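You operate a simulated robot arm through the tools that you are given. There is no shell and no other tool. Be economical: measure what you need, move in short steps, check, and stop when the job is done.

You run a simulated two-armed robot. Do the job below in one go: nothing can be reset, and whatever is moved stays where it is left.

## Task
Take the yellow pencil and put it on the red board. Then take the white float and leave it on the lower middle right shelf of the green rack. Then fetch the orange pad and set it in the maps box. Then put the long block on the second shelf from the bottom of the short shelving. Then put the jar labelled "damp" from the middle shelf of the dairy bay on the shelf under the desk. Then fetch the white block from the care bench top and set it on the steel stand top. Then open the sewing table drawer, put the blue spool on the care bench top away in the drawer of the sewing table and shut the drawer again. Then lift the churn lid open. Do these in the order given. Set down upright: long block, jar, white block, blue spool.
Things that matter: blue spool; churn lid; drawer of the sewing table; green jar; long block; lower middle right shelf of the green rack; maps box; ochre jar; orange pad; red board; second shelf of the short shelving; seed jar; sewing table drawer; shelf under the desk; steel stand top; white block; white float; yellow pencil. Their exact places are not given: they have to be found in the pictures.

The check looks at the end state, three seconds after you hand in, the way a careful person would. Anything else that was tipped, shoved, dropped, spilled or broken makes it a failure. A push-on lid holds only when it is set on centred and level and pressed home; a screw cap is set on level and turned clockwise until tight.

## Robot
Two 6-joint arms with two-finger parallel grippers on one trunk, on a base that drives. Base frame: it is fixed to the floor where the robot stands at the start and does not move with it; the origin is under the middle of the robot, x ahead of it, y to its left, z up; the surface under the hand at the start is at about z = 0.86. Lengths are in m, angles in degrees, forces in N, time in s.
The left shoulder is at the start at [0.08, 0.216, 1.571], the right one opposite. With the tool pointing down near the work surface each hand reaches from about 0.1 to 0.7 m from the robot's upright axis, wherever it stands, measured 20 degrees to its own side. Places, roughly: blue spool (4x4x5 cm) [0.6, -4.4, 0.8]; churn lid [-2, 2.1, 1]; drawer of the sewing table [-2.3, -0.2, 0.6]; green jar, ochre jar, seed jar [-3.5, 2.25, 0.75]; long block (9x6x8 cm) [-3.6, 2, 0.3]; lower middle right shelf of the green rack [-0.8, 2.3, 0.6]; maps box [-3, 0, 0.75]; orange pad (9x6x6 cm) [-3.1, 1.9, 0.7]; red board (15x20x2 cm) [0.5, -1, 0.9]; second shelf of the short shelving [-3.2, -0.2, 0.7]; sewing table drawer [-2.3, -0.3, 0.6]; shelf under the desk [0.7, -0.3, 0.3]; steel stand top (40x22 cm) [0.72, -2.76, 0.5]; white block (7x7x10 cm) [0.6, -3.1, 0.8]; white float (6x6x6 cm) [-2.8, 1.9, 0.7]; yellow pencil (2x2x13 cm) [0.6, 0.1, 0.9]. Payload 3.43 kg a hand.
The TCP of each hand is the grasp point between the finger pads, 0.03 m short of the fingertips. In the tool frame z runs along the fingers and y along their closing line. Largest opening 0.094 m; finger width 0.028, thickness 0.01; the body of the gripper, 0.05 by 0.096 m, starts 0.055 m behind the TCP.
Orientation is told as [roll, pitch, yaw] about the base's x, y, z axes, in that order, counted from this pose: with the fingers straight down and closing along the base's y, the tool's x points along the base's -x, its y along +y and its z along -z.

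## Interface
- The arms move only by the tool jog_arm. It takes "left_rows", "right_rows" or both (then of equal length, played together; a hand with none holds still); each is a list of rows, each an object (a shift or turn left out is 0, a gripper value left out holds the last) with "translation": the shift along the tool's x, y, z in m, a list of three; "dr": the turn, a rotation vector about the tool's x, y, z in degrees, a list of three; "hand": the finger opening in m, from 0 to 0.094. In form: [{"translation": [dx, dy, dz], "dr": [wx, wy, wz], "hand": hand}, ...]. A call has 1 to 8 rows; each row is the pose to reach, as a shift and turn from the pose commanded when the call began, along the tool's axes at that moment. Each row takes 0.2 s and may step no farther than 0.05 m and 8.6 degrees from the row before; otherwise, or with a gripper value out of range, the whole call is refused. A pose out of reach is approached as far as the arm can. The call stops where the force on the tool passes 40 N (or 10 N more than at its start, if that is more) or the arm is blocked; 0.2 s more then pass. Each finger travels about 0.072 m/s and halts on what it meets, pressing with about 39 N; the grip force reading is that of the motor and also rises with nothing between the fingers. The clock runs only during rows and for 0.2 s after the last one: add rows that repeat a pose to give the fingers time. The reply holds the time, the measured pose of the TCP, the force on the tool along the base axes, the opening and the grip force, in the units named above and with some noise, with the torque about the TCP (base axes, N m) and any sound that the robot's microphone picked up.
- Cameras (640 x 400 px; columns grow to the right, rows downward): "scene" is now at [0.0937, -0.0341, 1.7188]; the picture's right is [-0.49, -0.87, 0.00], its down [-0.72, 0.41, -0.56] and it looks along [0.49, -0.27, -0.83] (base axes); focal length 259 px, centre (320, 200). "left" rides on the left gripper at [0.076, -0.014, -0.102] in its tool frame; the picture's right is [0.18, 0.98, 0.00], its down [-0.75, 0.14, -0.64] and it looks along [-0.63, 0.12, 0.77] (tool axes); focal length 243 px, centre (320, 200). "right" rides on the right gripper at [0.076, 0.014, -0.102] in its tool frame; the picture's right is [-0.18, 0.98, 0.00], its down [-0.75, -0.14, -0.64] and it looks along [-0.63, -0.12, 0.77] (tool axes); focal length 243 px, centre (320, 200).
- snapshot(camera): a new picture of that camera. It takes no simulated time.
- move_column(by): slides the trunk up (or, below 0, down) by that many m; the arms and the scene camera ride with it, the base frame stays. It gives what a move gives, with no picture.
- drive_base(legs): drives the robot by 1 to 6 legs, each [ahead, left, turn to the left] in m, m and degrees, along the robot's own axes; the way and the turn of a leg run together, so that a leg with both is an arc; at most 1.5 m and 180 degrees a leg. The arms and the cameras ride along, it lands a little off, and it stops where it bumps. It gives what a move gives.
- turn_head(pan, tilt): turns the head with the scene camera to pan (to the left, within 86 degrees either way) and tilt (down, from -29 to 69), counted from straight ahead of the robot. It gives what a move gives.
- probe_pixels(camera, pixels): for up to 12 pixels [column, row] of the newest picture of that camera ("zoom" is the newest enlarged one), the place [x, y, z] in the base frame of the surface seen there, good to about 0.003 m. It takes no simulated time.
- enlarge(camera, box): a new picture of the part [left, top, right, bottom] of that camera's present view, enlarged. It takes no simulated time.
- sign_off(): hands the job in; it is judged then, once.

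Work in short steps. Measure before you move; look again where a grasp or a placing could have gone wrong, and mend it. You have 329 turns and 226 pictures in all, those below and enlarged ones among them. Open the grippers and draw the arms clear of the work before you hand the job in, unless the task says otherwise; then end with one line.

The tools are called after "Request:" as name(argument=value, ...) on one line, values as JSON. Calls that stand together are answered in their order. jog_arm: Moves the arms, as the interface text tells. Its arguments: {"type":"object","properties":{"left_rows":{"type":"array","items":{"type":"object","properties":{"translation":{"type":"array","items":{"type":"number"}},"dr":{"type":"array","items":{"type":"number"}},"hand":{"type":"number"}}}},"right_rows":{"type":"array","items":{"type":"object","properties":{"translation":{"type":"array","items":{"type":"number"}},"dr":{"type":"array","items":{"type":"number"}},"hand":{"type":"number"}}}}},"required":[]} The other tools are called the same way: move_column (by) slides the trunk up or down; drive_base (legs) drives the base; turn_head (pan, tilt) turns the head that bears the scene camera; snapshot (camera) takes a picture; probe_pixels (camera, pixels) gives the place of the surface under pixels of a picture; enlarge (camera, box) takes an enlarged picture of a part of a camera's view; sign_off () hands the job in.

At the start:

```text
t: 0.0
left_position: [0.5276, -0.0702, 1.0769]
left_tcp_rot: [0.0, 0.0, 0.1]
left_force: [0.0, -0.3, 0.3]
left_ft_torque: [0.0, 0.01, -0.01]
left_gripper_width: 0.094
left_gripper_force: 0.1
right_position: [0.3155, -0.3983, 1.0003]
right_tcp_rot: [0.0, 0.0, 0.0]
right_force: [-0.1, 0.4, -0.8]
right_ft_torque: [-0.02, 0.02, 0.01]
right_gripper_width: 0.0938
right_gripper_force: 0.0
trunk travel left (down, up): [-0.801, 0.039]
robot x, y, heading: [0.0001, -0.0025, -0.0]
head pan, tilt: [-29.4, 56.1]
```

scene: 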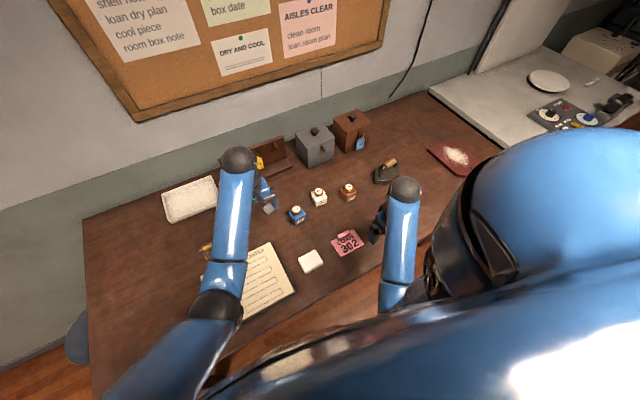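
right: 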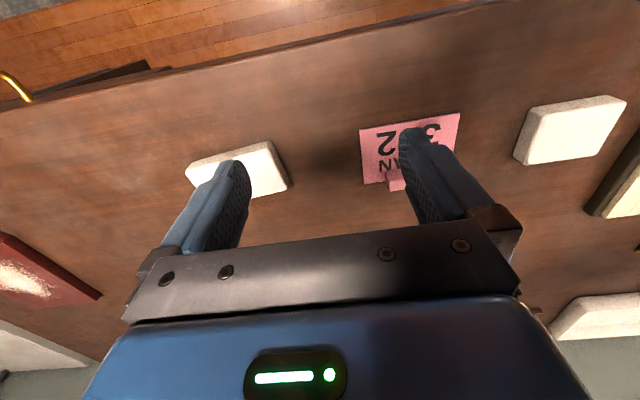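
left: 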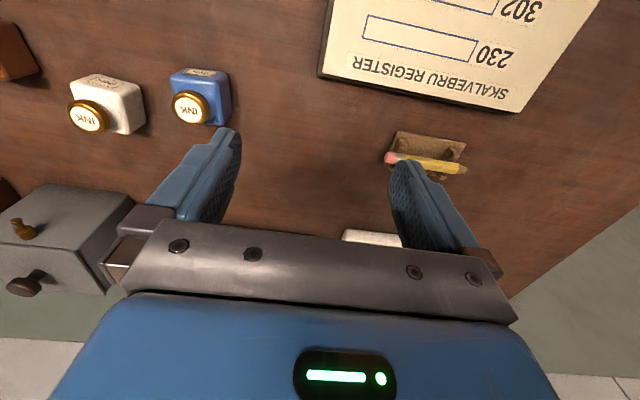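

The left picture shows the pencil at about (390..465, 157..170) on a small brown rest. I probe it and the red board in the scene picture.

Request:
probe_pixels(camera="left", pixels=[[392, 157], [410, 161], [430, 164], [448, 168], [464, 170], [400, 140], [460, 148], [420, 140], [500, 170]])

Request:
probe_pixels(camera="scene", pixels=[[455, 157], [432, 152], [465, 174], [445, 138], [498, 153], [480, 165], [400, 160]])

Request:
enlarge(camera="left", box=[350, 100, 510, 200])

```text
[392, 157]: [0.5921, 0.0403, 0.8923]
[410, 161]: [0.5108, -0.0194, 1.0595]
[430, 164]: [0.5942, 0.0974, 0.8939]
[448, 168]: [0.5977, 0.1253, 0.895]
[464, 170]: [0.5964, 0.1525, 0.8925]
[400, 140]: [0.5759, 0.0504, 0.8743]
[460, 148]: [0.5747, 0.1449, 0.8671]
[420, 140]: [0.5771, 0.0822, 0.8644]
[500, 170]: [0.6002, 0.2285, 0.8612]
```

```text
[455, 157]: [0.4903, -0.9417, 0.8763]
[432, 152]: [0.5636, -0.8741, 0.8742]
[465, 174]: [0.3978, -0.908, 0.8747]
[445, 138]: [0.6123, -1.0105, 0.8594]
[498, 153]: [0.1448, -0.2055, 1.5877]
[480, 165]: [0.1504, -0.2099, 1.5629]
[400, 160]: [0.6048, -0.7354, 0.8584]
```

```text
4.00 times, centred on (430, 150) of left
```

zoom: 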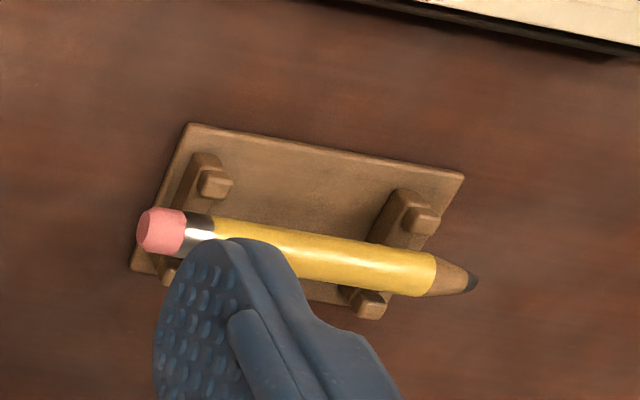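

The pencil lies along y, centre about (0.595, 0.095), top z≈0.895, on a rest with two cradles. I turn the left hand about 90° while moving above it.

Request:
jog_arm(left_rows=[{"translation": [-0.008, 0.02, 0], "dr": [0, 0, 8.5], "hand": 0.094}, {"translation": [-0.016, 0.04, 0], "dr": [0, 0, 17]}, {"translation": [-0.024, 0.06, 0], "dr": [0, 0, 25.5]}, {"translation": [-0.032, 0.08, 0], "dr": [0, 0, 34]}, {"translation": [-0.04, 0.1, 0], "dr": [0, 0, 42.5]}, {"translation": [-0.048, 0.12, 0], "dr": [0, 0, 51]}, {"translation": [-0.058, 0.14, 0], "dr": [0, 0, 59.5]}, {"translation": [-0.067, 0.162, 0], "dr": [0, 0, 68]}])

```text
t: 1.8
left_position: [0.5949, 0.0911, 1.0776]
left_tcp_rot: [0.0, 0.0, -68.1]
left_force: [1.4, -0.2, -0.1]
left_ft_torque: [0.0, -0.02, 0.0]
left_gripper_width: 0.0939
left_gripper_force: 0.1
right_position: [0.3135, -0.3971, 1.0004]
right_tcp_rot: [0.1, 0.0, 0.0]
right_force: [-0.1, -0.3, 0.5]
right_ft_torque: [0.02, 0.01, 0.02]
right_gripper_width: 0.0939
right_gripper_force: 0.0
trunk travel left (down, up): [-0.801, 0.039]
robot x, y, heading: [0.001, -0.0002, 0.1]
head pan, tilt: [-29.4, 56.1]
```

Going on with the remaining 24° and lowering partway.

Request:
jog_arm(left_rows=[{"translation": [0, 0, 0.03], "dr": [0, 0, 8], "hand": 0.06}, {"translation": [0, 0, 0.06], "dr": [0, 0, 16]}, {"translation": [0, 0, 0.09], "dr": [0, 0, 23.5]}, {"translation": [0, 0, 0.09], "dr": [0, 0, 23.5]}])

Request:
snapshot(camera="left")

```text
t: 2.8
left_position: [0.5948, 0.091, 0.9868]
left_tcp_rot: [0.1, -0.1, -91.5]
left_force: [0.0, 0.3, 0.0]
left_ft_torque: [0.02, 0.01, 0.03]
left_gripper_width: 0.0599
left_gripper_force: 0.0
right_position: [0.3132, -0.399, 1.0001]
right_tcp_rot: [0.0, 0.0, 0.0]
right_force: [-0.7, 0.3, -0.1]
right_ft_torque: [0.0, 0.0, 0.02]
right_gripper_width: 0.094
right_gripper_force: 0.1
trunk travel left (down, up): [-0.801, 0.039]
robot x, y, heading: [0.0025, -0.001, 0.0]
head pan, tilt: [-29.4, 56.1]
```

```text
221 pictures are left
```

left: 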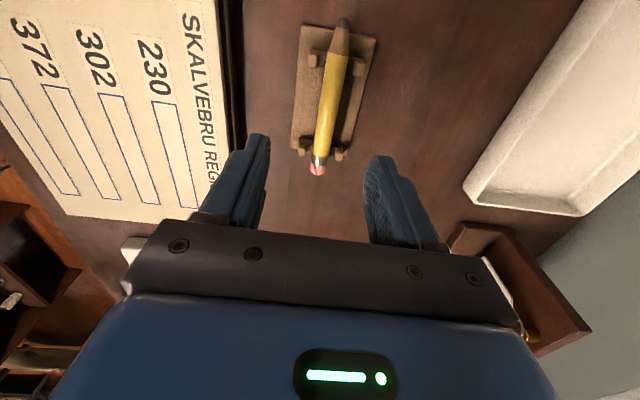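

Pencil at (317,170)–(342,25) in the left picture. I re-probe it from closer.

Request:
probe_pixels(camera="left", pixels=[[318, 168], [322, 145], [327, 120], [331, 95], [336, 60], [342, 24], [300, 145], [297, 120], [342, 150], [312, 58], [355, 65]])

```text
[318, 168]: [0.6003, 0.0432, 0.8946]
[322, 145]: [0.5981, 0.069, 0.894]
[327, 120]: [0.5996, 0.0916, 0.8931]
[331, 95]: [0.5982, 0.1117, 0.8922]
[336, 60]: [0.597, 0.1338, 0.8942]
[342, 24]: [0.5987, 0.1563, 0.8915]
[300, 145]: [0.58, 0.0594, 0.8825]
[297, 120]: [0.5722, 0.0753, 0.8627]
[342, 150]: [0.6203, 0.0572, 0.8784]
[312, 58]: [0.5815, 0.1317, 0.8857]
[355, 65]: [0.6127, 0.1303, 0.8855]
```

Pencil axis x≈0.5985, centre y≈0.098. I lower to z≈0.900 between the cradles and close.

Request:
jog_arm(left_rows=[{"translation": [0.006, 0.004, 0.03], "dr": [0, 0, -1.5]}, {"translation": [0.006, 0.004, 0.06], "dr": [0, 0, -1.5]}, {"translation": [0.006, 0.004, 0.087], "dr": [0, 0, -1.5]}, {"translation": [0.006, 0.004, 0.087], "dr": [0, 0, -1.5], "hand": 0.0}, {"translation": [0.006, 0.004, 0.087], "dr": [0, 0, -1.5]}, {"translation": [0.006, 0.004, 0.087], "dr": [0, 0, -1.5]}, {"translation": [0.006, 0.004, 0.087], "dr": [0, 0, -1.5]}, {"translation": [0.006, 0.004, 0.087], "dr": [0, 0, -1.5]}])

```text
t: 4.6
left_position: [0.5975, 0.097, 0.9001]
left_tcp_rot: [-0.1, 0.0, -90.0]
left_force: [-0.6, 0.0, 0.1]
left_ft_torque: [-0.04, 0.01, -0.01]
left_gripper_width: 0.0146
left_gripper_force: 39.2
right_position: [0.3148, -0.3981, 0.9999]
right_tcp_rot: [0.0, -0.1, 0.0]
right_force: [0.0, -1.0, 0.4]
right_ft_torque: [0.02, 0.02, 0.02]
right_gripper_width: 0.0941
right_gripper_force: 0.1
trunk travel left (down, up): [-0.801, 0.039]
robot x, y, heading: [-0.0021, 0.0022, -0.0]
head pan, tilt: [-29.4, 56.1]
```

The fingers halted at 0.0146, so the pencil is held. I lift straight up and draw back a little.

Request:
jog_arm(left_rows=[{"translation": [0, 0, -0.04]}, {"translation": [0, 0, -0.08]}, {"translation": [0, 0, -0.12]}, {"translation": [0, 0, -0.16]}, {"translation": [0, 0, -0.2]}])

Request:
turn_head(pan=-60, tilt=35)

Request:
snapshot(camera="scene")

Request:
snapshot(camera="left")

```text
t: 5.8
left_position: [0.6073, 0.0958, 1.0902]
left_tcp_rot: [0.1, 0.0, -90.0]
left_force: [0.7, 0.7, -1.8]
left_ft_torque: [0.01, -0.02, 0.02]
left_gripper_width: 0.0141
left_gripper_force: 38.8
left hand out of reach, approached as far as the arm can: row 5
right_position: [0.3146, -0.3984, 0.9991]
right_tcp_rot: [0.0, 0.0, -0.1]
right_force: [0.2, -0.3, 0.1]
right_ft_torque: [-0.03, 0.02, -0.03]
right_gripper_width: 0.0937
right_gripper_force: 0.0
trunk travel left (down, up): [-0.801, 0.039]
robot x, y, heading: [-0.0, 0.0002, 0.0]
head pan, tilt: [-29.4, 56.1]
```

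```text
t: 6.8
left_position: [0.6087, 0.0955, 1.0903]
left_tcp_rot: [0.0, 0.0, -90.0]
left_force: [-0.6, 0.5, -0.4]
left_ft_torque: [0.01, 0.0, -0.05]
left_gripper_width: 0.0142
left_gripper_force: 38.7
right_position: [0.315, -0.3983, 0.9994]
right_tcp_rot: [0.0, 0.0, -0.1]
right_force: [-0.5, 0.2, -0.6]
right_ft_torque: [0.0, -0.03, -0.02]
right_gripper_width: 0.0942
right_gripper_force: 0.1
trunk travel left (down, up): [-0.801, 0.039]
robot x, y, heading: [0.0004, 0.0014, 0.2]
head pan, tilt: [-60.0, 35.0]
```

```text
220 pictures are left
```

scene: 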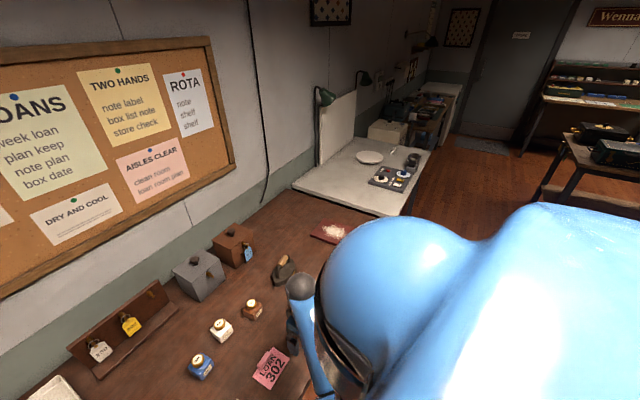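

```text
219 pictures are left
```

left: 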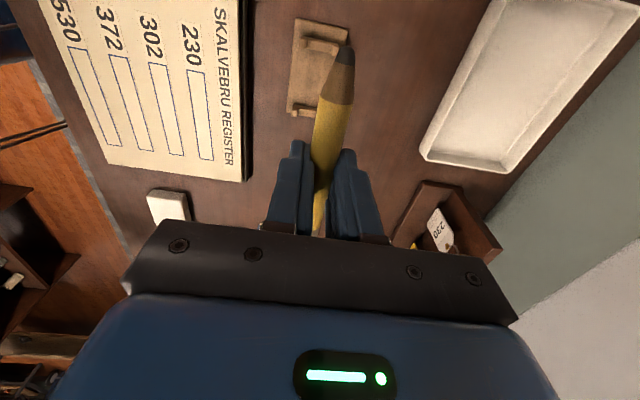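

The pencil sits firmly in the grip. I draw the left hand back from the desk and raise both, and look further right before driving.

Request:
jog_arm(left_rows=[{"translation": [0, -0.05, -0.01]}, {"translation": [0, -0.1, -0.04]}, {"translation": [0, -0.15, -0.07]}, {"translation": [0, -0.2, -0.1]}, {"translation": [0, -0.25, -0.1]}], right_rows=[{"translation": [0, 0, -0.03]}, {"translation": [0, 0, -0.06]}, {"translation": [0, 0, -0.1]}, {"translation": [0, 0, -0.14]}, {"translation": [0, 0, -0.18]}])

Request:
turn_head(pan=-86, tilt=30)

Request:
snapshot(camera="scene")

```text
refused: row 1 steps farther than a row can; nothing moved
```

```text
t: 7.7
left_position: [0.6068, 0.0955, 1.0896]
left_tcp_rot: [0.0, -0.1, -90.1]
left_force: [0.4, 0.2, -1.7]
left_ft_torque: [0.0, 0.0, 0.04]
left_gripper_width: 0.0139
left_gripper_force: 39.1
right_position: [0.3148, -0.399, 0.9999]
right_tcp_rot: [0.0, -0.1, 0.0]
right_force: [-0.1, -0.6, 0.3]
right_ft_torque: [-0.02, 0.0, -0.02]
right_gripper_width: 0.0939
right_gripper_force: 0.0
trunk travel left (down, up): [-0.801, 0.039]
robot x, y, heading: [-0.0011, -0.0013, -0.1]
head pan, tilt: [-85.9, 30.0]
```

```text
218 pictures are left
```

scene: 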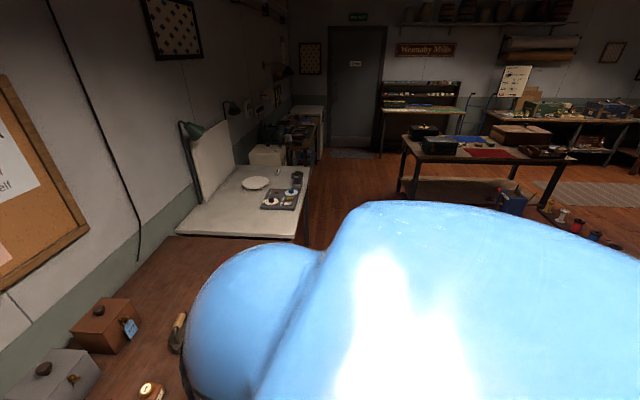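

Probing the white bench's front edge and other landmarks, to be sure of the driving lane to the right.

Request:
probe_pixels(camera="scene", pixels=[[305, 170], [293, 238], [307, 215], [305, 260], [325, 195], [330, 165], [540, 280], [400, 165], [545, 200], [420, 185]])

Request:
jog_arm(left_rows=[{"translation": [0, -0.045, -0.01]}, {"translation": [0, -0.09, -0.03]}, {"translation": [0, -0.13, -0.05]}, {"translation": [0, -0.17, -0.07]}, {"translation": [0, -0.21, -0.09]}, {"translation": [0, -0.25, -0.1]}], right_rows=[{"translation": [0, 0, -0.03]}, {"translation": [0, 0, -0.06]}, {"translation": [0, 0, -0.1]}, {"translation": [0, 0, -0.14]}, {"translation": [0, 0, -0.17]}, {"translation": [0, 0, -0.18]}])

```text
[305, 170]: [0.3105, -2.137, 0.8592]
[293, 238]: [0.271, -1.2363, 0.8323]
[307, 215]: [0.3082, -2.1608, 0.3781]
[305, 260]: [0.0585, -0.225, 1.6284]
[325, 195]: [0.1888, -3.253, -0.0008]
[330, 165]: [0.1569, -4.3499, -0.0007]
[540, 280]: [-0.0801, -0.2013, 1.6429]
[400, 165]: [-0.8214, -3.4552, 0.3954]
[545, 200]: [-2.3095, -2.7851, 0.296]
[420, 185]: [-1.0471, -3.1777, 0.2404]
```

```text
t: 9.1
left_position: [0.354, 0.0947, 1.0094]
left_tcp_rot: [1.3, -0.5, -90.0]
left_force: [-1.3, 0.1, -0.2]
left_ft_torque: [0.03, -0.04, 0.0]
left_gripper_width: 0.014
left_gripper_force: 38.5
left hand out of reach, approached as far as the arm can: row 1, 2, 3, 4, 5, 6
right_position: [0.3124, -0.3982, 1.0041]
right_tcp_rot: [-0.2, -0.3, 0.0]
right_force: [-0.1, 0.7, 0.2]
right_ft_torque: [0.02, -0.01, 0.0]
right_gripper_width: 0.094
right_gripper_force: 0.0
right hand out of reach, approached as far as the arm can: row 1, 2, 3, 4, 5, 6
trunk travel left (down, up): [-0.801, 0.039]
robot x, y, heading: [-0.0024, -0.0031, -0.2]
head pan, tilt: [-85.9, 30.0]
```

The bench front edge is at x≈0.27–0.31, and the lane at x=0 is clear. I raise the trunk and strafe 1.0 m to the right.

Request:
move_column(by=0.038)

Request:
drive_base(legs=[[0, -1.0, 0]])

Request:
turn_head(pan=0, tilt=55)

Request:
snapshot(camera="scene")

Request:
snapshot(camera="left")

```text
t: 9.9
left_position: [0.3531, 0.096, 1.0465]
left_tcp_rot: [1.3, -0.4, -89.9]
left_force: [0.3, -0.9, -0.4]
left_ft_torque: [-0.01, 0.01, 0.01]
left_gripper_width: 0.0142
left_gripper_force: 39.2
right_position: [0.3134, -0.3966, 1.0417]
right_tcp_rot: [-0.2, -0.3, 0.0]
right_force: [0.1, 0.0, 0.4]
right_ft_torque: [0.02, 0.01, 0.0]
right_gripper_width: 0.094
right_gripper_force: 0.1
trunk travel left (down, up): [-0.839, 0.001]
robot x, y, heading: [0.0032, -0.0006, 0.1]
head pan, tilt: [-85.9, 30.0]
```

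```text
t: 15.1
left_position: [0.3583, -0.9026, 1.0466]
left_tcp_rot: [1.1, -0.6, -89.6]
left_force: [-0.3, 0.8, -0.4]
left_ft_torque: [0.0, 0.0, -0.01]
left_gripper_width: 0.0143
left_gripper_force: 39.4
right_position: [0.3207, -1.396, 1.0411]
right_tcp_rot: [-0.2, -0.2, 0.4]
right_force: [0.1, -0.4, 0.3]
right_ft_torque: [0.0, -0.01, 0.0]
right_gripper_width: 0.0941
right_gripper_force: 0.1
trunk travel left (down, up): [-0.839, 0.001]
robot x, y, heading: [0.0023, -1.0002, 0.3]
head pan, tilt: [-85.9, 30.0]
```

```text
t: 16.7
left_position: [0.3574, -0.9034, 1.0462]
left_tcp_rot: [1.1, -0.4, -89.6]
left_force: [-0.6, 0.2, -0.1]
left_ft_torque: [0.04, 0.02, -0.02]
left_gripper_width: 0.0143
left_gripper_force: 38.6
right_position: [0.3201, -1.3967, 1.0408]
right_tcp_rot: [-0.1, -0.2, 0.5]
right_force: [-0.5, 0.8, -0.2]
right_ft_torque: [0.0, 0.0, -0.01]
right_gripper_width: 0.0941
right_gripper_force: 0.0
trunk travel left (down, up): [-0.839, 0.001]
robot x, y, heading: [0.0033, -1.0021, 0.4]
head pan, tilt: [0.0, 55.0]
```

```text
217 pictures are left
```

scene: 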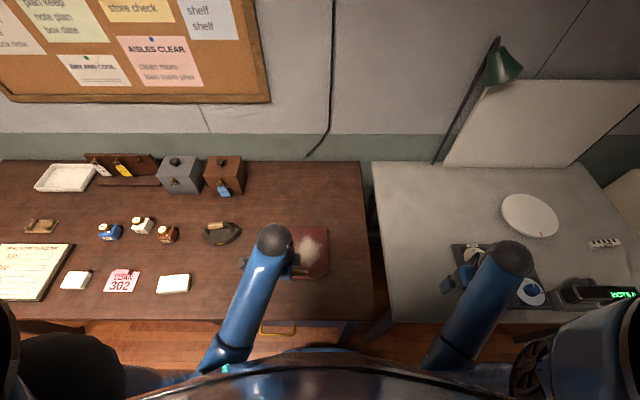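

```text
216 pictures are left
```

left: 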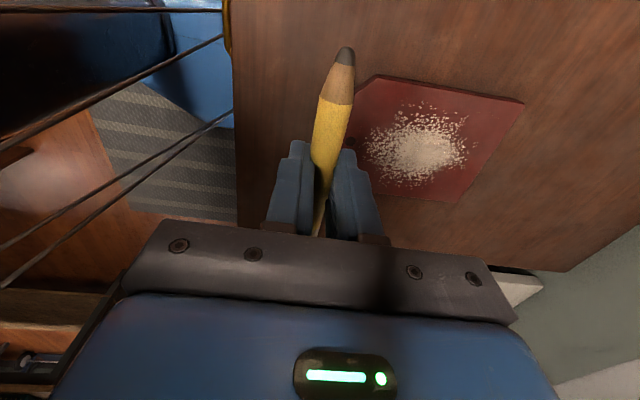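

The red board shows with a white powder patch at (415,145). I probe its corners and the powder.

Request:
probe_pixels(camera="left", pixels=[[380, 80], [520, 104], [458, 197], [362, 188], [418, 145], [440, 105], [490, 130], [385, 150], [375, 100], [345, 60]])

Request:
probe_pixels(camera="scene", pixels=[[325, 230], [327, 274], [293, 277], [312, 245], [300, 232]])

```text
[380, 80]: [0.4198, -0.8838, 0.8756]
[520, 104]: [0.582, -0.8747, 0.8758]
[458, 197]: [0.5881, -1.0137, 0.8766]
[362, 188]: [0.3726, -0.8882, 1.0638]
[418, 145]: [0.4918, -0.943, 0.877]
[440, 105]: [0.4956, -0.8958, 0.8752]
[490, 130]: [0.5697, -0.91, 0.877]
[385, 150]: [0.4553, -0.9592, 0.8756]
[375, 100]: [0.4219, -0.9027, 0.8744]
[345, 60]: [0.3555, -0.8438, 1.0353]
```

```text
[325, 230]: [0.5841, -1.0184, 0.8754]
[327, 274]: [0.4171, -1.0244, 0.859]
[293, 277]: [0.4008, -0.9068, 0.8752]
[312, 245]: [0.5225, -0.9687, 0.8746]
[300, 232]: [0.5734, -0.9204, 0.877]
```

Board spans x 0.40–0.588, y −1.02…−0.875, top z≈0.876. The strip at x≈0.56 lies clear of the powder; I move the pencil over it.

Request:
jog_arm(left_rows=[{"translation": [-0.01, 0.045, 0]}, {"translation": [-0.02, 0.09, 0]}, {"translation": [-0.03, 0.135, 0]}, {"translation": [-0.042, 0.18, 0.01]}, {"translation": [-0.042, 0.201, 0.05]}, {"translation": [-0.042, 0.201, 0.09]}])

Request:
snapshot(camera="left")

```text
t: 18.1
left_position: [0.5612, -0.9438, 0.9593]
left_tcp_rot: [1.2, -0.4, -89.6]
left_force: [-0.5, -0.5, -0.5]
left_ft_torque: [0.0, -0.01, 0.0]
left_gripper_width: 0.014
left_gripper_force: 38.8
right_position: [0.3182, -1.3961, 1.0407]
right_tcp_rot: [-0.1, -0.3, 0.4]
right_force: [-0.3, 0.2, 0.1]
right_ft_torque: [0.01, 0.01, -0.02]
right_gripper_width: 0.094
right_gripper_force: 0.0
trunk travel left (down, up): [-0.839, 0.001]
robot x, y, heading: [0.0057, -1.0045, 0.7]
head pan, tilt: [0.0, 55.0]
```

```text
215 pictures are left
```

left: 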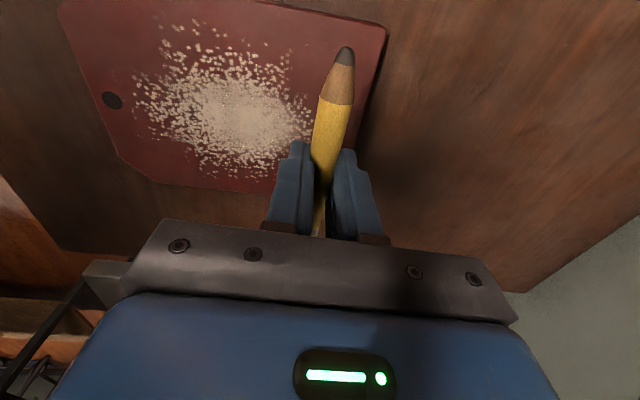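

The pencil is over the clear strip, inside the board's right edge. I lower to just above contact and open a little so the fingers fence it.

Request:
jog_arm(left_rows=[{"translation": [0.001, -0.004, 0.03]}, {"translation": [0.001, -0.004, 0.045]}, {"translation": [0.001, -0.004, 0.051]}, {"translation": [0.001, -0.004, 0.051], "hand": 0.022}, {"translation": [0.001, -0.004, 0.051]}, {"translation": [0.001, -0.004, 0.051], "hand": 0.03}, {"translation": [0.001, -0.004, 0.051]}, {"translation": [0.001, -0.004, 0.051]}])

Request:
snapshot(camera="left")

```text
t: 19.9
left_position: [0.5578, -0.9457, 0.9084]
left_tcp_rot: [1.1, -0.5, -89.7]
left_force: [0.0, 0.4, -0.1]
left_ft_torque: [0.0, -0.01, -0.03]
left_gripper_width: 0.03
left_gripper_force: 0.0
right_position: [0.3195, -1.3975, 1.0407]
right_tcp_rot: [-0.1, -0.1, 0.4]
right_force: [0.1, 0.0, -0.4]
right_ft_torque: [0.03, -0.03, 0.03]
right_gripper_width: 0.0937
right_gripper_force: 0.0
trunk travel left (down, up): [-0.839, 0.001]
robot x, y, heading: [0.0044, -1.0003, 0.3]
head pan, tilt: [0.0, 55.0]
```

```text
214 pictures are left
```

left: 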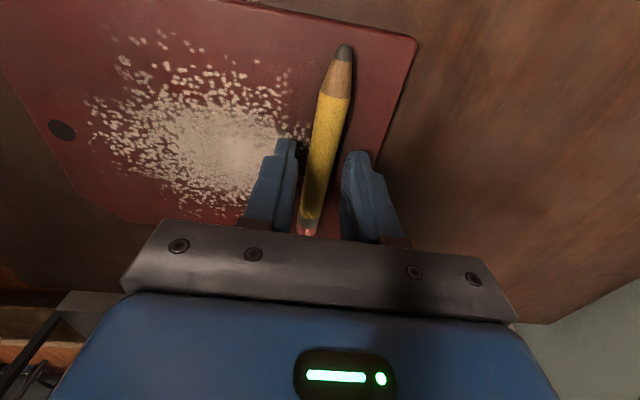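

The pencil lies on the board. I lift straight up, draw back, and check it.

Request:
jog_arm(left_rows=[{"translation": [0, 0, -0.03]}, {"translation": [0, 0, -0.07]}, {"translation": [0, 0, -0.11]}, {"translation": [0, -0.05, -0.11]}, {"translation": [0, -0.1, -0.11]}, {"translation": [0, -0.15, -0.11]}, {"translation": [0, -0.2, -0.11]}])

Request:
turn_head(pan=86, tilt=20)

Request:
snapshot(camera="left")

Request:
snapshot(camera="scene")

```text
t: 21.5
left_position: [0.3546, -0.945, 1.0156]
left_tcp_rot: [1.1, -0.5, -89.6]
left_force: [0.2, 0.9, -0.2]
left_ft_torque: [0.02, -0.03, -0.04]
left_gripper_width: 0.0299
left_gripper_force: 0.0
right_position: [0.3189, -1.3966, 1.0393]
right_tcp_rot: [-0.2, -0.2, 0.5]
right_force: [0.5, -0.4, 0.8]
right_ft_torque: [0.02, 0.0, 0.01]
right_gripper_width: 0.094
right_gripper_force: 0.1
trunk travel left (down, up): [-0.839, 0.001]
robot x, y, heading: [0.0001, -1.0019, 0.7]
head pan, tilt: [0.0, 55.0]
```

```text
t: 23.1
left_position: [0.357, -0.9448, 1.0152]
left_tcp_rot: [1.1, -0.5, -89.7]
left_force: [0.3, 0.7, 0.1]
left_ft_torque: [0.02, 0.02, -0.02]
left_gripper_width: 0.0299
left_gripper_force: 0.0
right_position: [0.3198, -1.3982, 1.041]
right_tcp_rot: [0.0, -0.1, 0.4]
right_force: [-0.9, -0.7, 0.4]
right_ft_torque: [-0.01, -0.01, 0.02]
right_gripper_width: 0.0941
right_gripper_force: 0.0
trunk travel left (down, up): [-0.839, 0.001]
robot x, y, heading: [0.0, -1.0024, 0.0]
head pan, tilt: [85.9, 20.0]
```

```text
213 pictures are left
```

left: 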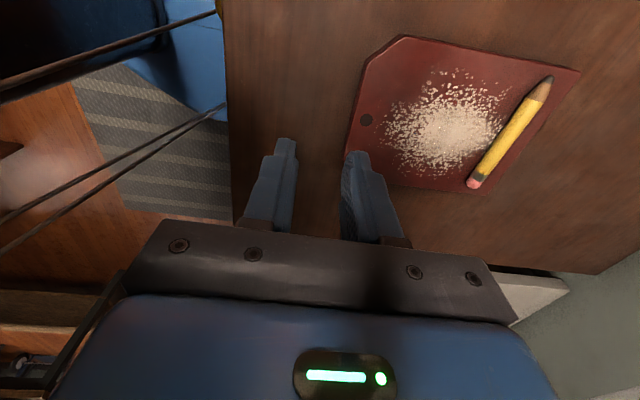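

```text
212 pictures are left
```

scene: 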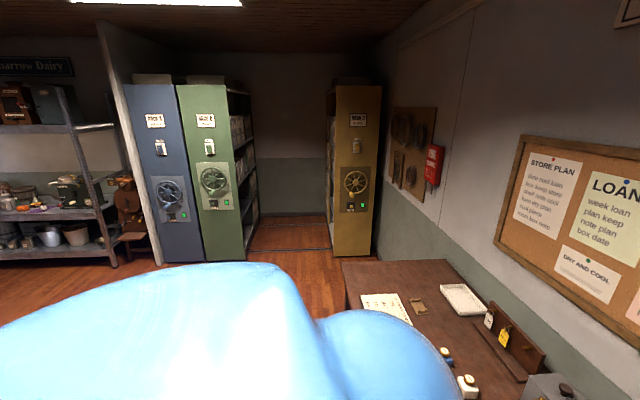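

The pencil rests well on the board. The green rack is to the left at about (-0.8, 2.3); I back off from the desk and turn around to see the rest of the room.

Request:
drive_base(legs=[[-0.7, 0, 0], [0, 0, 150]])

Request:
turn_head(pan=0, tilt=20)

Request:
snapshot(camera="scene")

```text
t: 27.5
left_position: [-0.3412, -0.8648, 1.0277]
left_tcp_rot: [3.5, -0.2, -79.3]
left_force: [0.4, 0.6, -1.6]
left_ft_torque: [-0.07, 0.01, 0.01]
left_gripper_width: 0.03
left_gripper_force: 0.2
right_position: [-0.2936, -1.3161, 1.05]
right_tcp_rot: [-0.1, -2.8, 10.8]
right_force: [-0.3, 0.2, 0.3]
right_ft_torque: [-0.05, 0.06, -0.04]
right_gripper_width: 0.094
right_gripper_force: 0.0
trunk travel left (down, up): [-0.839, 0.001]
robot x, y, heading: [-0.6348, -0.9809, 11.1]
head pan, tilt: [85.9, 20.0]
stopped in leg 2: the robot was blocked; the commanded pose is now the measured one
```

```text
t: 29.1
left_position: [-0.3199, -0.8671, 1.0224]
left_tcp_rot: [2.3, 0.1, -79.5]
left_force: [0.2, 0.7, 0.3]
left_ft_torque: [0.01, 0.02, 0.0]
left_gripper_width: 0.03
left_gripper_force: 0.1
right_position: [-0.2748, -1.3196, 1.0427]
right_tcp_rot: [0.5, -1.6, 10.7]
right_force: [0.0, 0.1, -0.4]
right_ft_torque: [-0.01, -0.01, 0.02]
right_gripper_width: 0.094
right_gripper_force: 0.1
trunk travel left (down, up): [-0.839, 0.001]
robot x, y, heading: [-0.6339, -0.9762, 10.6]
head pan, tilt: [0.0, 20.0]
```

```text
211 pictures are left
```

scene: 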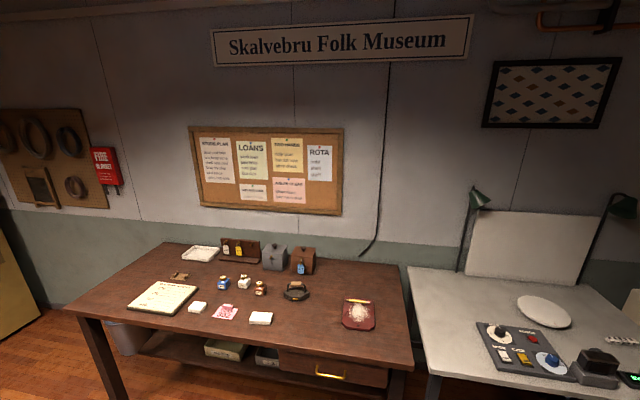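

The turn was blocked by something behind. I look to both sides before moving further.

Request:
turn_head(pan=86, tilt=45)

Request:
snapshot(camera="scene")

Request:
turn_head(pan=-86, tilt=45)

Request:
snapshot(camera="scene")

```text
t: 30.7
left_position: [-0.3163, -0.8653, 1.0209]
left_tcp_rot: [2.2, -0.1, -79.5]
left_force: [-0.2, 0.6, -0.6]
left_ft_torque: [-0.01, -0.03, -0.01]
left_gripper_width: 0.0301
left_gripper_force: 0.1
right_position: [-0.2709, -1.3173, 1.0438]
right_tcp_rot: [0.3, -1.4, 10.5]
right_force: [0.2, 0.3, -0.2]
right_ft_torque: [0.0, -0.01, 0.01]
right_gripper_width: 0.094
right_gripper_force: 0.0
trunk travel left (down, up): [-0.839, 0.001]
robot x, y, heading: [-0.6347, -0.974, 10.5]
head pan, tilt: [85.9, 45.0]
```

```text
210 pictures are left
```

scene: 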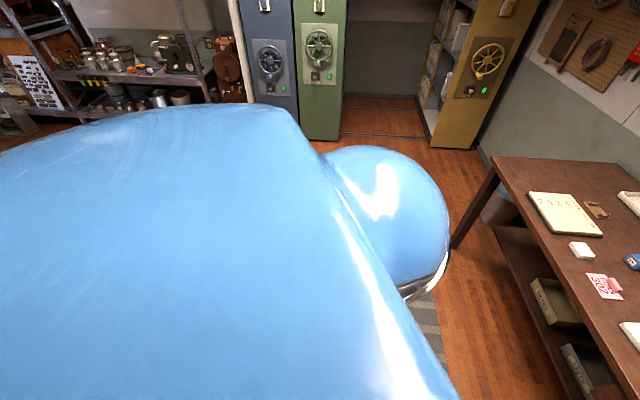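

```text
t: 33.3
left_position: [-0.3163, -0.8657, 1.0217]
left_tcp_rot: [2.3, 0.0, -79.5]
left_force: [0.1, -0.2, 0.4]
left_ft_torque: [0.01, -0.02, -0.02]
left_gripper_width: 0.0299
left_gripper_force: 0.1
right_position: [-0.272, -1.3179, 1.0424]
right_tcp_rot: [0.3, -1.4, 10.6]
right_force: [-0.1, -1.1, 0.4]
right_ft_torque: [0.03, 0.0, 0.0]
right_gripper_width: 0.0938
right_gripper_force: 0.0
trunk travel left (down, up): [-0.839, 0.001]
robot x, y, heading: [-0.6384, -0.9721, 10.7]
head pan, tilt: [-85.9, 45.0]
```

```text
209 pictures are left
```

scene: 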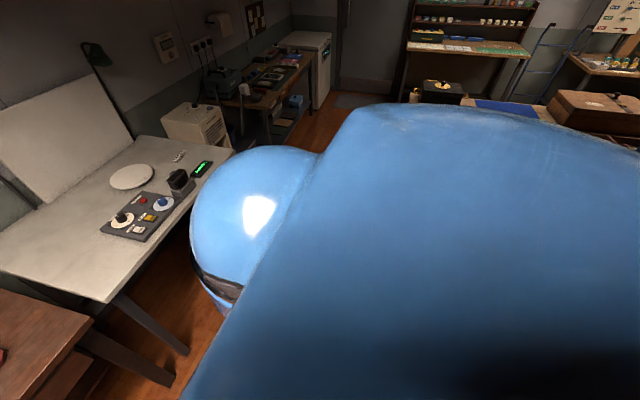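

Locating the table behind on the right, and the shelf corner on the left.

Request:
probe_pixels(camera="scene", pixels=[[500, 108], [590, 95], [620, 120], [635, 145], [440, 88], [415, 95], [550, 75], [600, 105]])

Request:
turn_head(pan=-86, tilt=15)

Request:
snapshot(camera="scene")

Request:
turn_head(pan=86, tilt=15)

Request:
snapshot(camera="scene")

```text
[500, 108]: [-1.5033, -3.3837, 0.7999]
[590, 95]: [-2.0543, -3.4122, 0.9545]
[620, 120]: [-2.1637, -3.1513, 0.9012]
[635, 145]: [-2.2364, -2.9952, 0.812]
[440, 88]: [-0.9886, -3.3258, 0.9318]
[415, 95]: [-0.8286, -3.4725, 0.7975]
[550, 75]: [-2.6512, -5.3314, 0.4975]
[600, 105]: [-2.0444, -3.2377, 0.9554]
```

```text
t: 34.3
left_position: [-0.3173, -0.8655, 1.0209]
left_tcp_rot: [2.3, 0.0, -79.5]
left_force: [0.4, 0.3, -0.1]
left_ft_torque: [0.01, 0.02, -0.01]
left_gripper_width: 0.03
left_gripper_force: 0.1
right_position: [-0.2721, -1.3181, 1.0429]
right_tcp_rot: [0.3, -1.4, 10.6]
right_force: [-0.5, 0.3, 0.5]
right_ft_torque: [-0.02, -0.01, -0.01]
right_gripper_width: 0.0941
right_gripper_force: 0.0
trunk travel left (down, up): [-0.839, 0.001]
robot x, y, heading: [-0.633, -0.9762, 10.5]
head pan, tilt: [-85.9, 15.0]
```

```text
208 pictures are left
```

scene: 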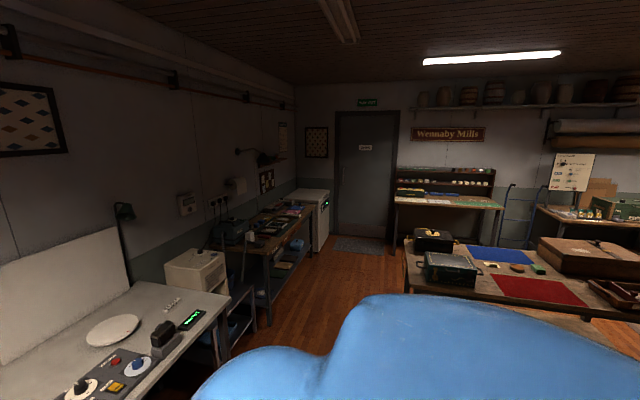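

```text
t: 36.9
left_position: [-0.3159, -0.8659, 1.0205]
left_tcp_rot: [2.2, 0.0, -79.4]
left_force: [-1.0, 0.5, 0.8]
left_ft_torque: [0.01, 0.0, 0.01]
left_gripper_width: 0.03
left_gripper_force: 0.0
right_position: [-0.2726, -1.3171, 1.043]
right_tcp_rot: [0.4, -1.3, 10.6]
right_force: [1.2, -0.4, 0.9]
right_ft_torque: [0.01, -0.01, 0.0]
right_gripper_width: 0.0941
right_gripper_force: 0.1
trunk travel left (down, up): [-0.839, 0.001]
robot x, y, heading: [-0.6375, -0.9718, 10.6]
head pan, tilt: [85.9, 15.0]
```

```text
207 pictures are left
```

scene: 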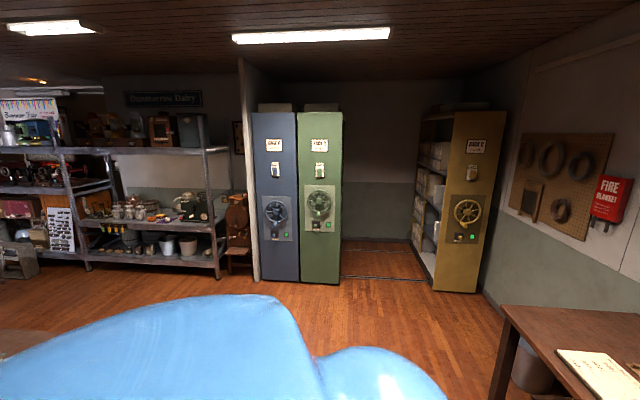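

There's a surface edge at lower left (10,345). I probe it and landmarks of the aisle.

Request:
probe_pixels(camera="scene", pixels=[[10, 340], [40, 332], [60, 340], [10, 300], [100, 285], [322, 282], [345, 260], [430, 288], [260, 278], [230, 268], [330, 200], [90, 268]])

Request:
enlarge(camera="scene", box=[0, 80, 260, 380])

```text
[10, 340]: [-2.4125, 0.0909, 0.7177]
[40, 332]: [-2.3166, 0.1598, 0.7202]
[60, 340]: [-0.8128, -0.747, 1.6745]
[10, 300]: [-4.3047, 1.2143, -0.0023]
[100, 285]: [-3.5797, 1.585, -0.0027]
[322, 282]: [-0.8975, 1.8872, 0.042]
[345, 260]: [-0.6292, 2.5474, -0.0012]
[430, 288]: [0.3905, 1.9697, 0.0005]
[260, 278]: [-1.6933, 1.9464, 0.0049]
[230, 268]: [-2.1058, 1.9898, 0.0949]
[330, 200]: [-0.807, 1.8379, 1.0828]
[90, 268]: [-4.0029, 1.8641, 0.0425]
```

```text
1.33 times, centred on (130, 230) of scene
```

zoom: 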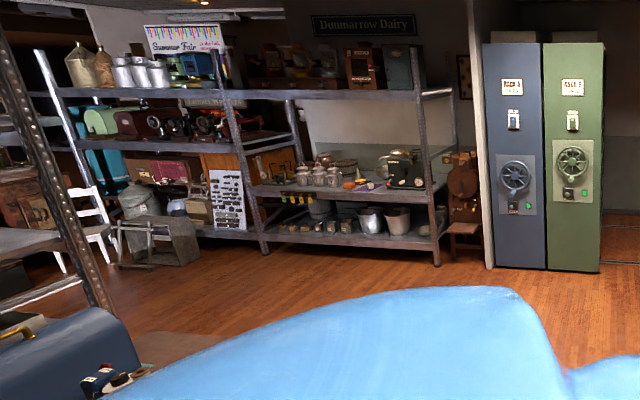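

Something unseen is behind the robot here. I straighten, go forward a bit, and strafe left to (-0.35, 0.6) where the floor looks open, then look back.

Request:
drive_base(legs=[[0.28, 0, 0], [0, 0, -10.6], [0, 1.45, 0]])

Request:
drive_base(legs=[[0, 0.3, 0], [0, 0, 60]])

Request:
snapshot(camera="scene")

```text
t: 46.3
left_position: [-0.0221, 0.5565, 1.0207]
left_tcp_rot: [2.3, 0.1, -90.4]
left_force: [-0.5, -0.5, 0.0]
left_ft_torque: [0.01, 0.0, 0.02]
left_gripper_width: 0.03
left_gripper_force: 0.1
right_position: [-0.0639, 0.1056, 1.042]
right_tcp_rot: [0.3, -1.4, -0.2]
right_force: [0.3, -0.8, -0.1]
right_ft_torque: [0.01, -0.01, -0.02]
right_gripper_width: 0.0939
right_gripper_force: 0.1
trunk travel left (down, up): [-0.839, 0.001]
robot x, y, heading: [-0.3532, 0.5151, -0.3]
head pan, tilt: [85.9, 15.0]
```

```text
t: 51.0
left_position: [-0.2284, 1.1271, 1.0204]
left_tcp_rot: [2.2, 0.2, -29.9]
left_force: [0.3, -0.6, -0.3]
left_ft_torque: [0.0, 0.0, 0.0]
left_gripper_width: 0.0301
left_gripper_force: 0.1
right_position: [0.1448, 0.8699, 1.0435]
right_tcp_rot: [0.4, -1.4, 60.1]
right_force: [0.7, -0.1, -0.8]
right_ft_torque: [-0.01, 0.01, -0.01]
right_gripper_width: 0.0938
right_gripper_force: 0.2
trunk travel left (down, up): [-0.839, 0.001]
robot x, y, heading: [-0.3545, 0.8112, 60.1]
head pan, tilt: [85.9, 15.0]
```

```text
205 pictures are left
```

scene: 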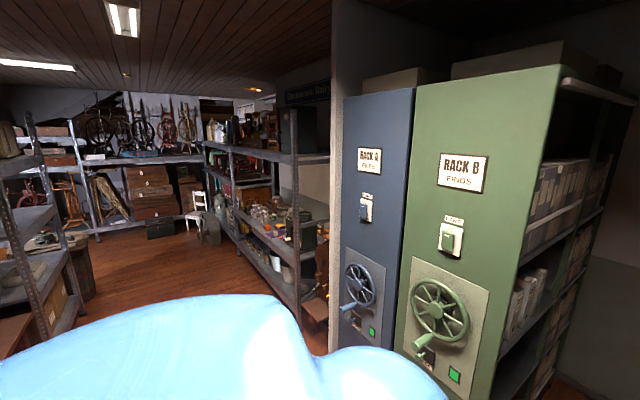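

I turn further to face -x, and look along the corridor.

Request:
drive_base(legs=[[0, 0, 120]])

Request:
turn_head(pan=0, tilt=25)

Request:
snapshot(camera="scene")

Request:
turn_head(pan=60, tilt=35)

Request:
snapshot(camera="scene")

```text
t: 56.4
left_position: [-0.6863, 0.7684, 1.0201]
left_tcp_rot: [2.3, -0.1, 90.0]
left_force: [-0.3, 0.5, 0.5]
left_ft_torque: [-0.04, -0.01, 0.0]
left_gripper_width: 0.0301
left_gripper_force: 0.0
right_position: [-0.6496, 1.22, 1.0425]
right_tcp_rot: [0.3, -1.4, -179.8]
right_force: [-0.3, 0.2, 0.0]
right_ft_torque: [0.01, 0.01, -0.02]
right_gripper_width: 0.0941
right_gripper_force: 0.0
trunk travel left (down, up): [-0.839, 0.001]
robot x, y, heading: [-0.3515, 0.8155, -180.1]
head pan, tilt: [85.9, 15.0]
```

```text
t: 58.0
left_position: [-0.6879, 0.7677, 1.0214]
left_tcp_rot: [2.3, 0.0, 90.0]
left_force: [-0.6, 0.3, 0.5]
left_ft_torque: [0.03, -0.05, -0.02]
left_gripper_width: 0.03
left_gripper_force: 0.0
right_position: [-0.6502, 1.2205, 1.0435]
right_tcp_rot: [0.3, -1.3, -179.8]
right_force: [-0.4, 0.0, 0.0]
right_ft_torque: [-0.04, -0.02, -0.02]
right_gripper_width: 0.094
right_gripper_force: 0.1
trunk travel left (down, up): [-0.839, 0.001]
robot x, y, heading: [-0.3525, 0.8165, -179.9]
head pan, tilt: [0.0, 25.0]
```

```text
204 pictures are left
```

scene: 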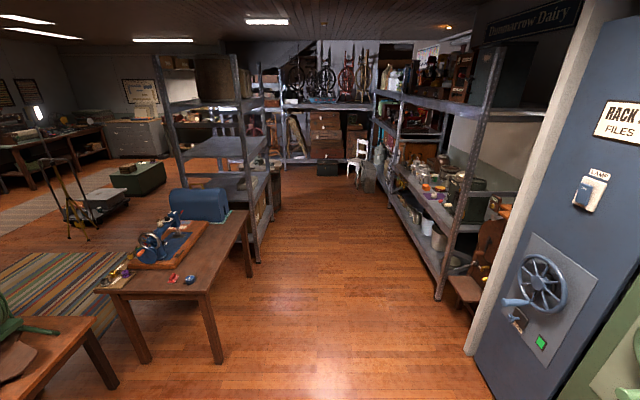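

```text
t: 59.3
left_position: [-0.6871, 0.7684, 1.0212]
left_tcp_rot: [2.3, 0.0, 90.1]
left_force: [-0.6, 1.1, -0.1]
left_ft_torque: [-0.01, -0.01, -0.02]
left_gripper_width: 0.0299
left_gripper_force: 0.1
right_position: [-0.6503, 1.2204, 1.0434]
right_tcp_rot: [0.3, -1.4, -179.8]
right_force: [0.5, 0.7, -0.9]
right_ft_torque: [-0.01, 0.0, 0.0]
right_gripper_width: 0.0938
right_gripper_force: 0.0
trunk travel left (down, up): [-0.839, 0.001]
robot x, y, heading: [-0.3526, 0.8148, -180.1]
head pan, tilt: [60.0, 35.0]
```

```text
203 pictures are left
```

scene: 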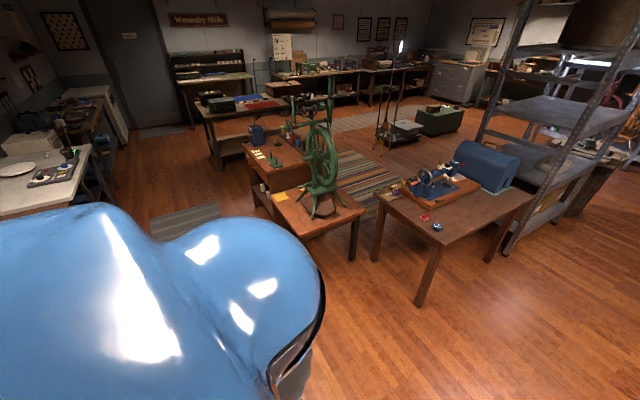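

The obstacle was the spinning-wheel table. I probe the map: table corners, shelf posts.

Request:
probe_pixels(camera="scene", pixels=[[316, 228], [364, 212], [272, 196], [383, 198], [421, 248], [529, 192], [440, 170], [256, 150], [503, 250], [572, 268], [240, 160], [300, 180]])

Request:
enlarge(camera="scene", box=[200, 80, 460, 300])

```text
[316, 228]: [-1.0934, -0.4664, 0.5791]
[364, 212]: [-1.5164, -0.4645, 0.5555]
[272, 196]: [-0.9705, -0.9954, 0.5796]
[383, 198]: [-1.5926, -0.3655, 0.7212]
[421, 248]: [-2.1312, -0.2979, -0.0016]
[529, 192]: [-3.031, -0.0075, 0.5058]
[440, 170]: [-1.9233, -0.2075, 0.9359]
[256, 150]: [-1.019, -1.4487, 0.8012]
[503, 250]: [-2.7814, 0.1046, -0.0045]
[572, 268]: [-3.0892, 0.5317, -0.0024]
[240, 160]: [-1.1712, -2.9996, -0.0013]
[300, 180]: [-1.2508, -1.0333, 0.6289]
```

```text
1.82 times, centred on (330, 190) of scene
```

zoom: 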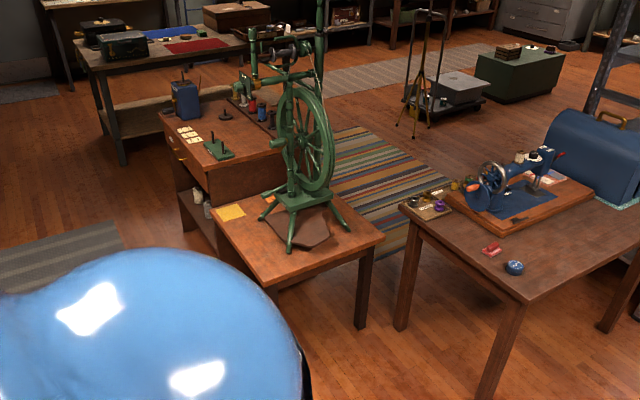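

Nothing was upset there. Now drive down the corridor to x≈-2.8 and turn right to face the dairy shelving.

Request:
drive_base(legs=[[1.3, -0.15, 0], [1.15, 0, 0], [0, 0, -90]])

Request:
turn_head(pan=0, tilt=40)

Request:
snapshot(camera="scene")

```text
t: 75.2
left_position: [-2.8595, 1.296, 1.0205]
left_tcp_rot: [2.1, 0.0, 0.5]
left_force: [0.2, -0.1, -0.3]
left_ft_torque: [0.02, -0.03, -0.03]
left_gripper_width: 0.03
left_gripper_force: 0.0
right_position: [-2.4075, 1.2613, 1.0442]
right_tcp_rot: [0.3, -1.4, 90.7]
right_force: [0.2, -0.9, -0.2]
right_ft_torque: [0.01, 0.0, -0.05]
right_gripper_width: 0.094
right_gripper_force: 0.0
trunk travel left (down, up): [-0.839, 0.001]
robot x, y, heading: [-2.8106, 0.9626, 90.6]
head pan, tilt: [60.0, 35.0]
```

```text
t: 76.5
left_position: [-2.8591, 1.2965, 1.021]
left_tcp_rot: [2.2, 0.0, 0.5]
left_force: [-0.2, -0.9, 0.4]
left_ft_torque: [0.02, 0.01, 0.05]
left_gripper_width: 0.03
left_gripper_force: 0.2
right_position: [-2.4065, 1.263, 1.0444]
right_tcp_rot: [0.3, -1.4, 90.6]
right_force: [-0.3, 0.7, -0.7]
right_ft_torque: [-0.02, 0.0, 0.0]
right_gripper_width: 0.0938
right_gripper_force: 0.1
trunk travel left (down, up): [-0.839, 0.001]
robot x, y, heading: [-2.8073, 0.9606, 90.4]
head pan, tilt: [0.0, 40.0]
```

```text
201 pictures are left
```

scene: 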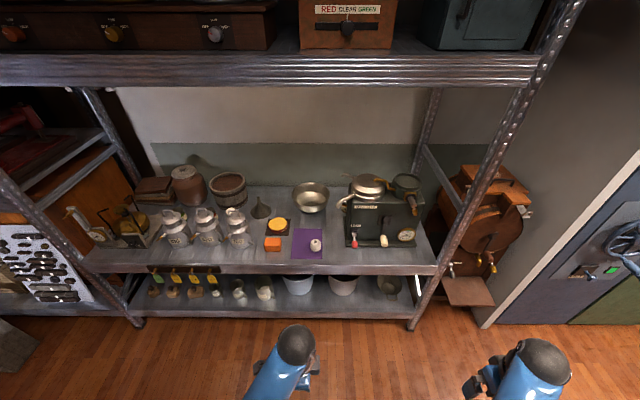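

Enlarging the middle shelf.

Request:
enlarge(camera="scene", box=[120, 160, 440, 330])

Request:
probe_pixels(camera="scene", pixels=[[315, 243], [272, 243], [277, 224], [305, 238], [310, 255], [350, 265], [270, 72], [270, 90], [400, 182], [410, 235], [175, 237], [290, 268]])

```text
2.00 times, centred on (280, 245) of scene
```

zoom: 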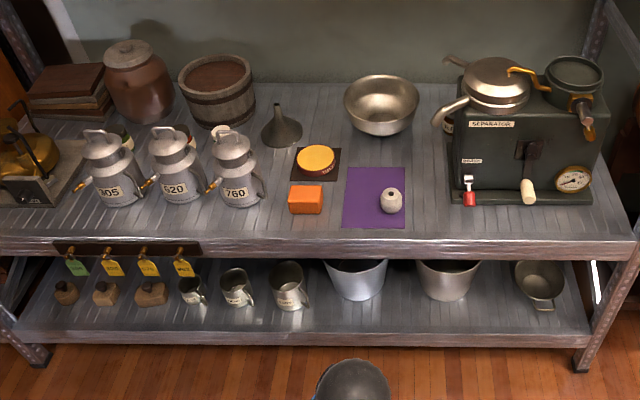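

```text
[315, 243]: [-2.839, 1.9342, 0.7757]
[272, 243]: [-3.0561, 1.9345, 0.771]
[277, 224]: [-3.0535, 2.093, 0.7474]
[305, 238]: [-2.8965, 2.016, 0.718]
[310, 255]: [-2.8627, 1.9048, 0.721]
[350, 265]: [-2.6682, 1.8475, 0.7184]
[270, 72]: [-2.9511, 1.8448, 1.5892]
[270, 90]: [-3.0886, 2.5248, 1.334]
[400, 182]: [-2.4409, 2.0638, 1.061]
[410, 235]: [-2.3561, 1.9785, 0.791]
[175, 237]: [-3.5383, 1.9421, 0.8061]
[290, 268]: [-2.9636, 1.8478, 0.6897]
```

The float is at about (-2.839, 1.934), shelf z≈0.72, upper shelf at 1.59, so there is room to reach in from above. I drive closer and lower the trunk.

Request:
drive_base(legs=[[0.4, -0.13, 0]])

Request:
move_column(by=-0.15)

Request:
snapshot(camera="scene")

```text
t: 79.1
left_position: [-2.7364, 1.695, 1.0217]
left_tcp_rot: [2.3, 0.0, 0.8]
left_force: [-0.3, -0.5, -0.1]
left_ft_torque: [0.01, -0.01, 0.02]
left_gripper_width: 0.0299
left_gripper_force: 0.0
right_position: [-2.2835, 1.6624, 1.043]
right_tcp_rot: [0.2, -1.6, 90.8]
right_force: [-0.4, -0.6, 0.3]
right_ft_torque: [-0.01, -0.02, -0.01]
right_gripper_width: 0.0941
right_gripper_force: 0.0
trunk travel left (down, up): [-0.839, 0.001]
robot x, y, heading: [-2.6844, 1.3627, 90.5]
head pan, tilt: [0.0, 40.0]
```

```text
t: 80.8
left_position: [-2.7363, 1.6961, 0.8709]
left_tcp_rot: [2.2, 0.0, 0.7]
left_force: [0.2, 0.0, 0.4]
left_ft_torque: [-0.01, 0.01, 0.0]
left_gripper_width: 0.0298
left_gripper_force: 0.1
right_position: [-2.2823, 1.6644, 0.8936]
right_tcp_rot: [0.2, -1.4, 90.8]
right_force: [0.6, 0.5, -0.1]
right_ft_torque: [0.03, 0.0, -0.04]
right_gripper_width: 0.0941
right_gripper_force: 0.0
trunk travel left (down, up): [-0.689, 0.151]
robot x, y, heading: [-2.6835, 1.364, 90.6]
head pan, tilt: [0.0, 40.0]
```

```text
199 pictures are left
```

scene: 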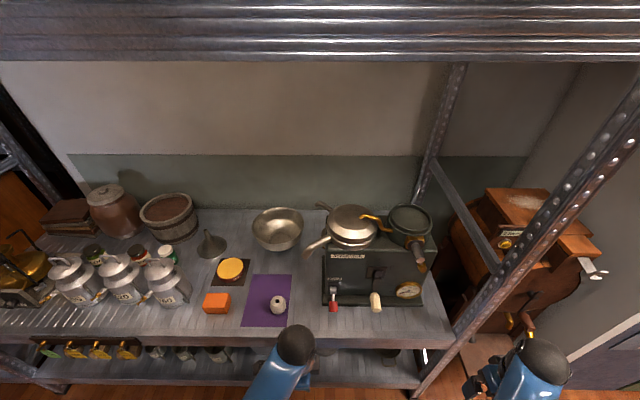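

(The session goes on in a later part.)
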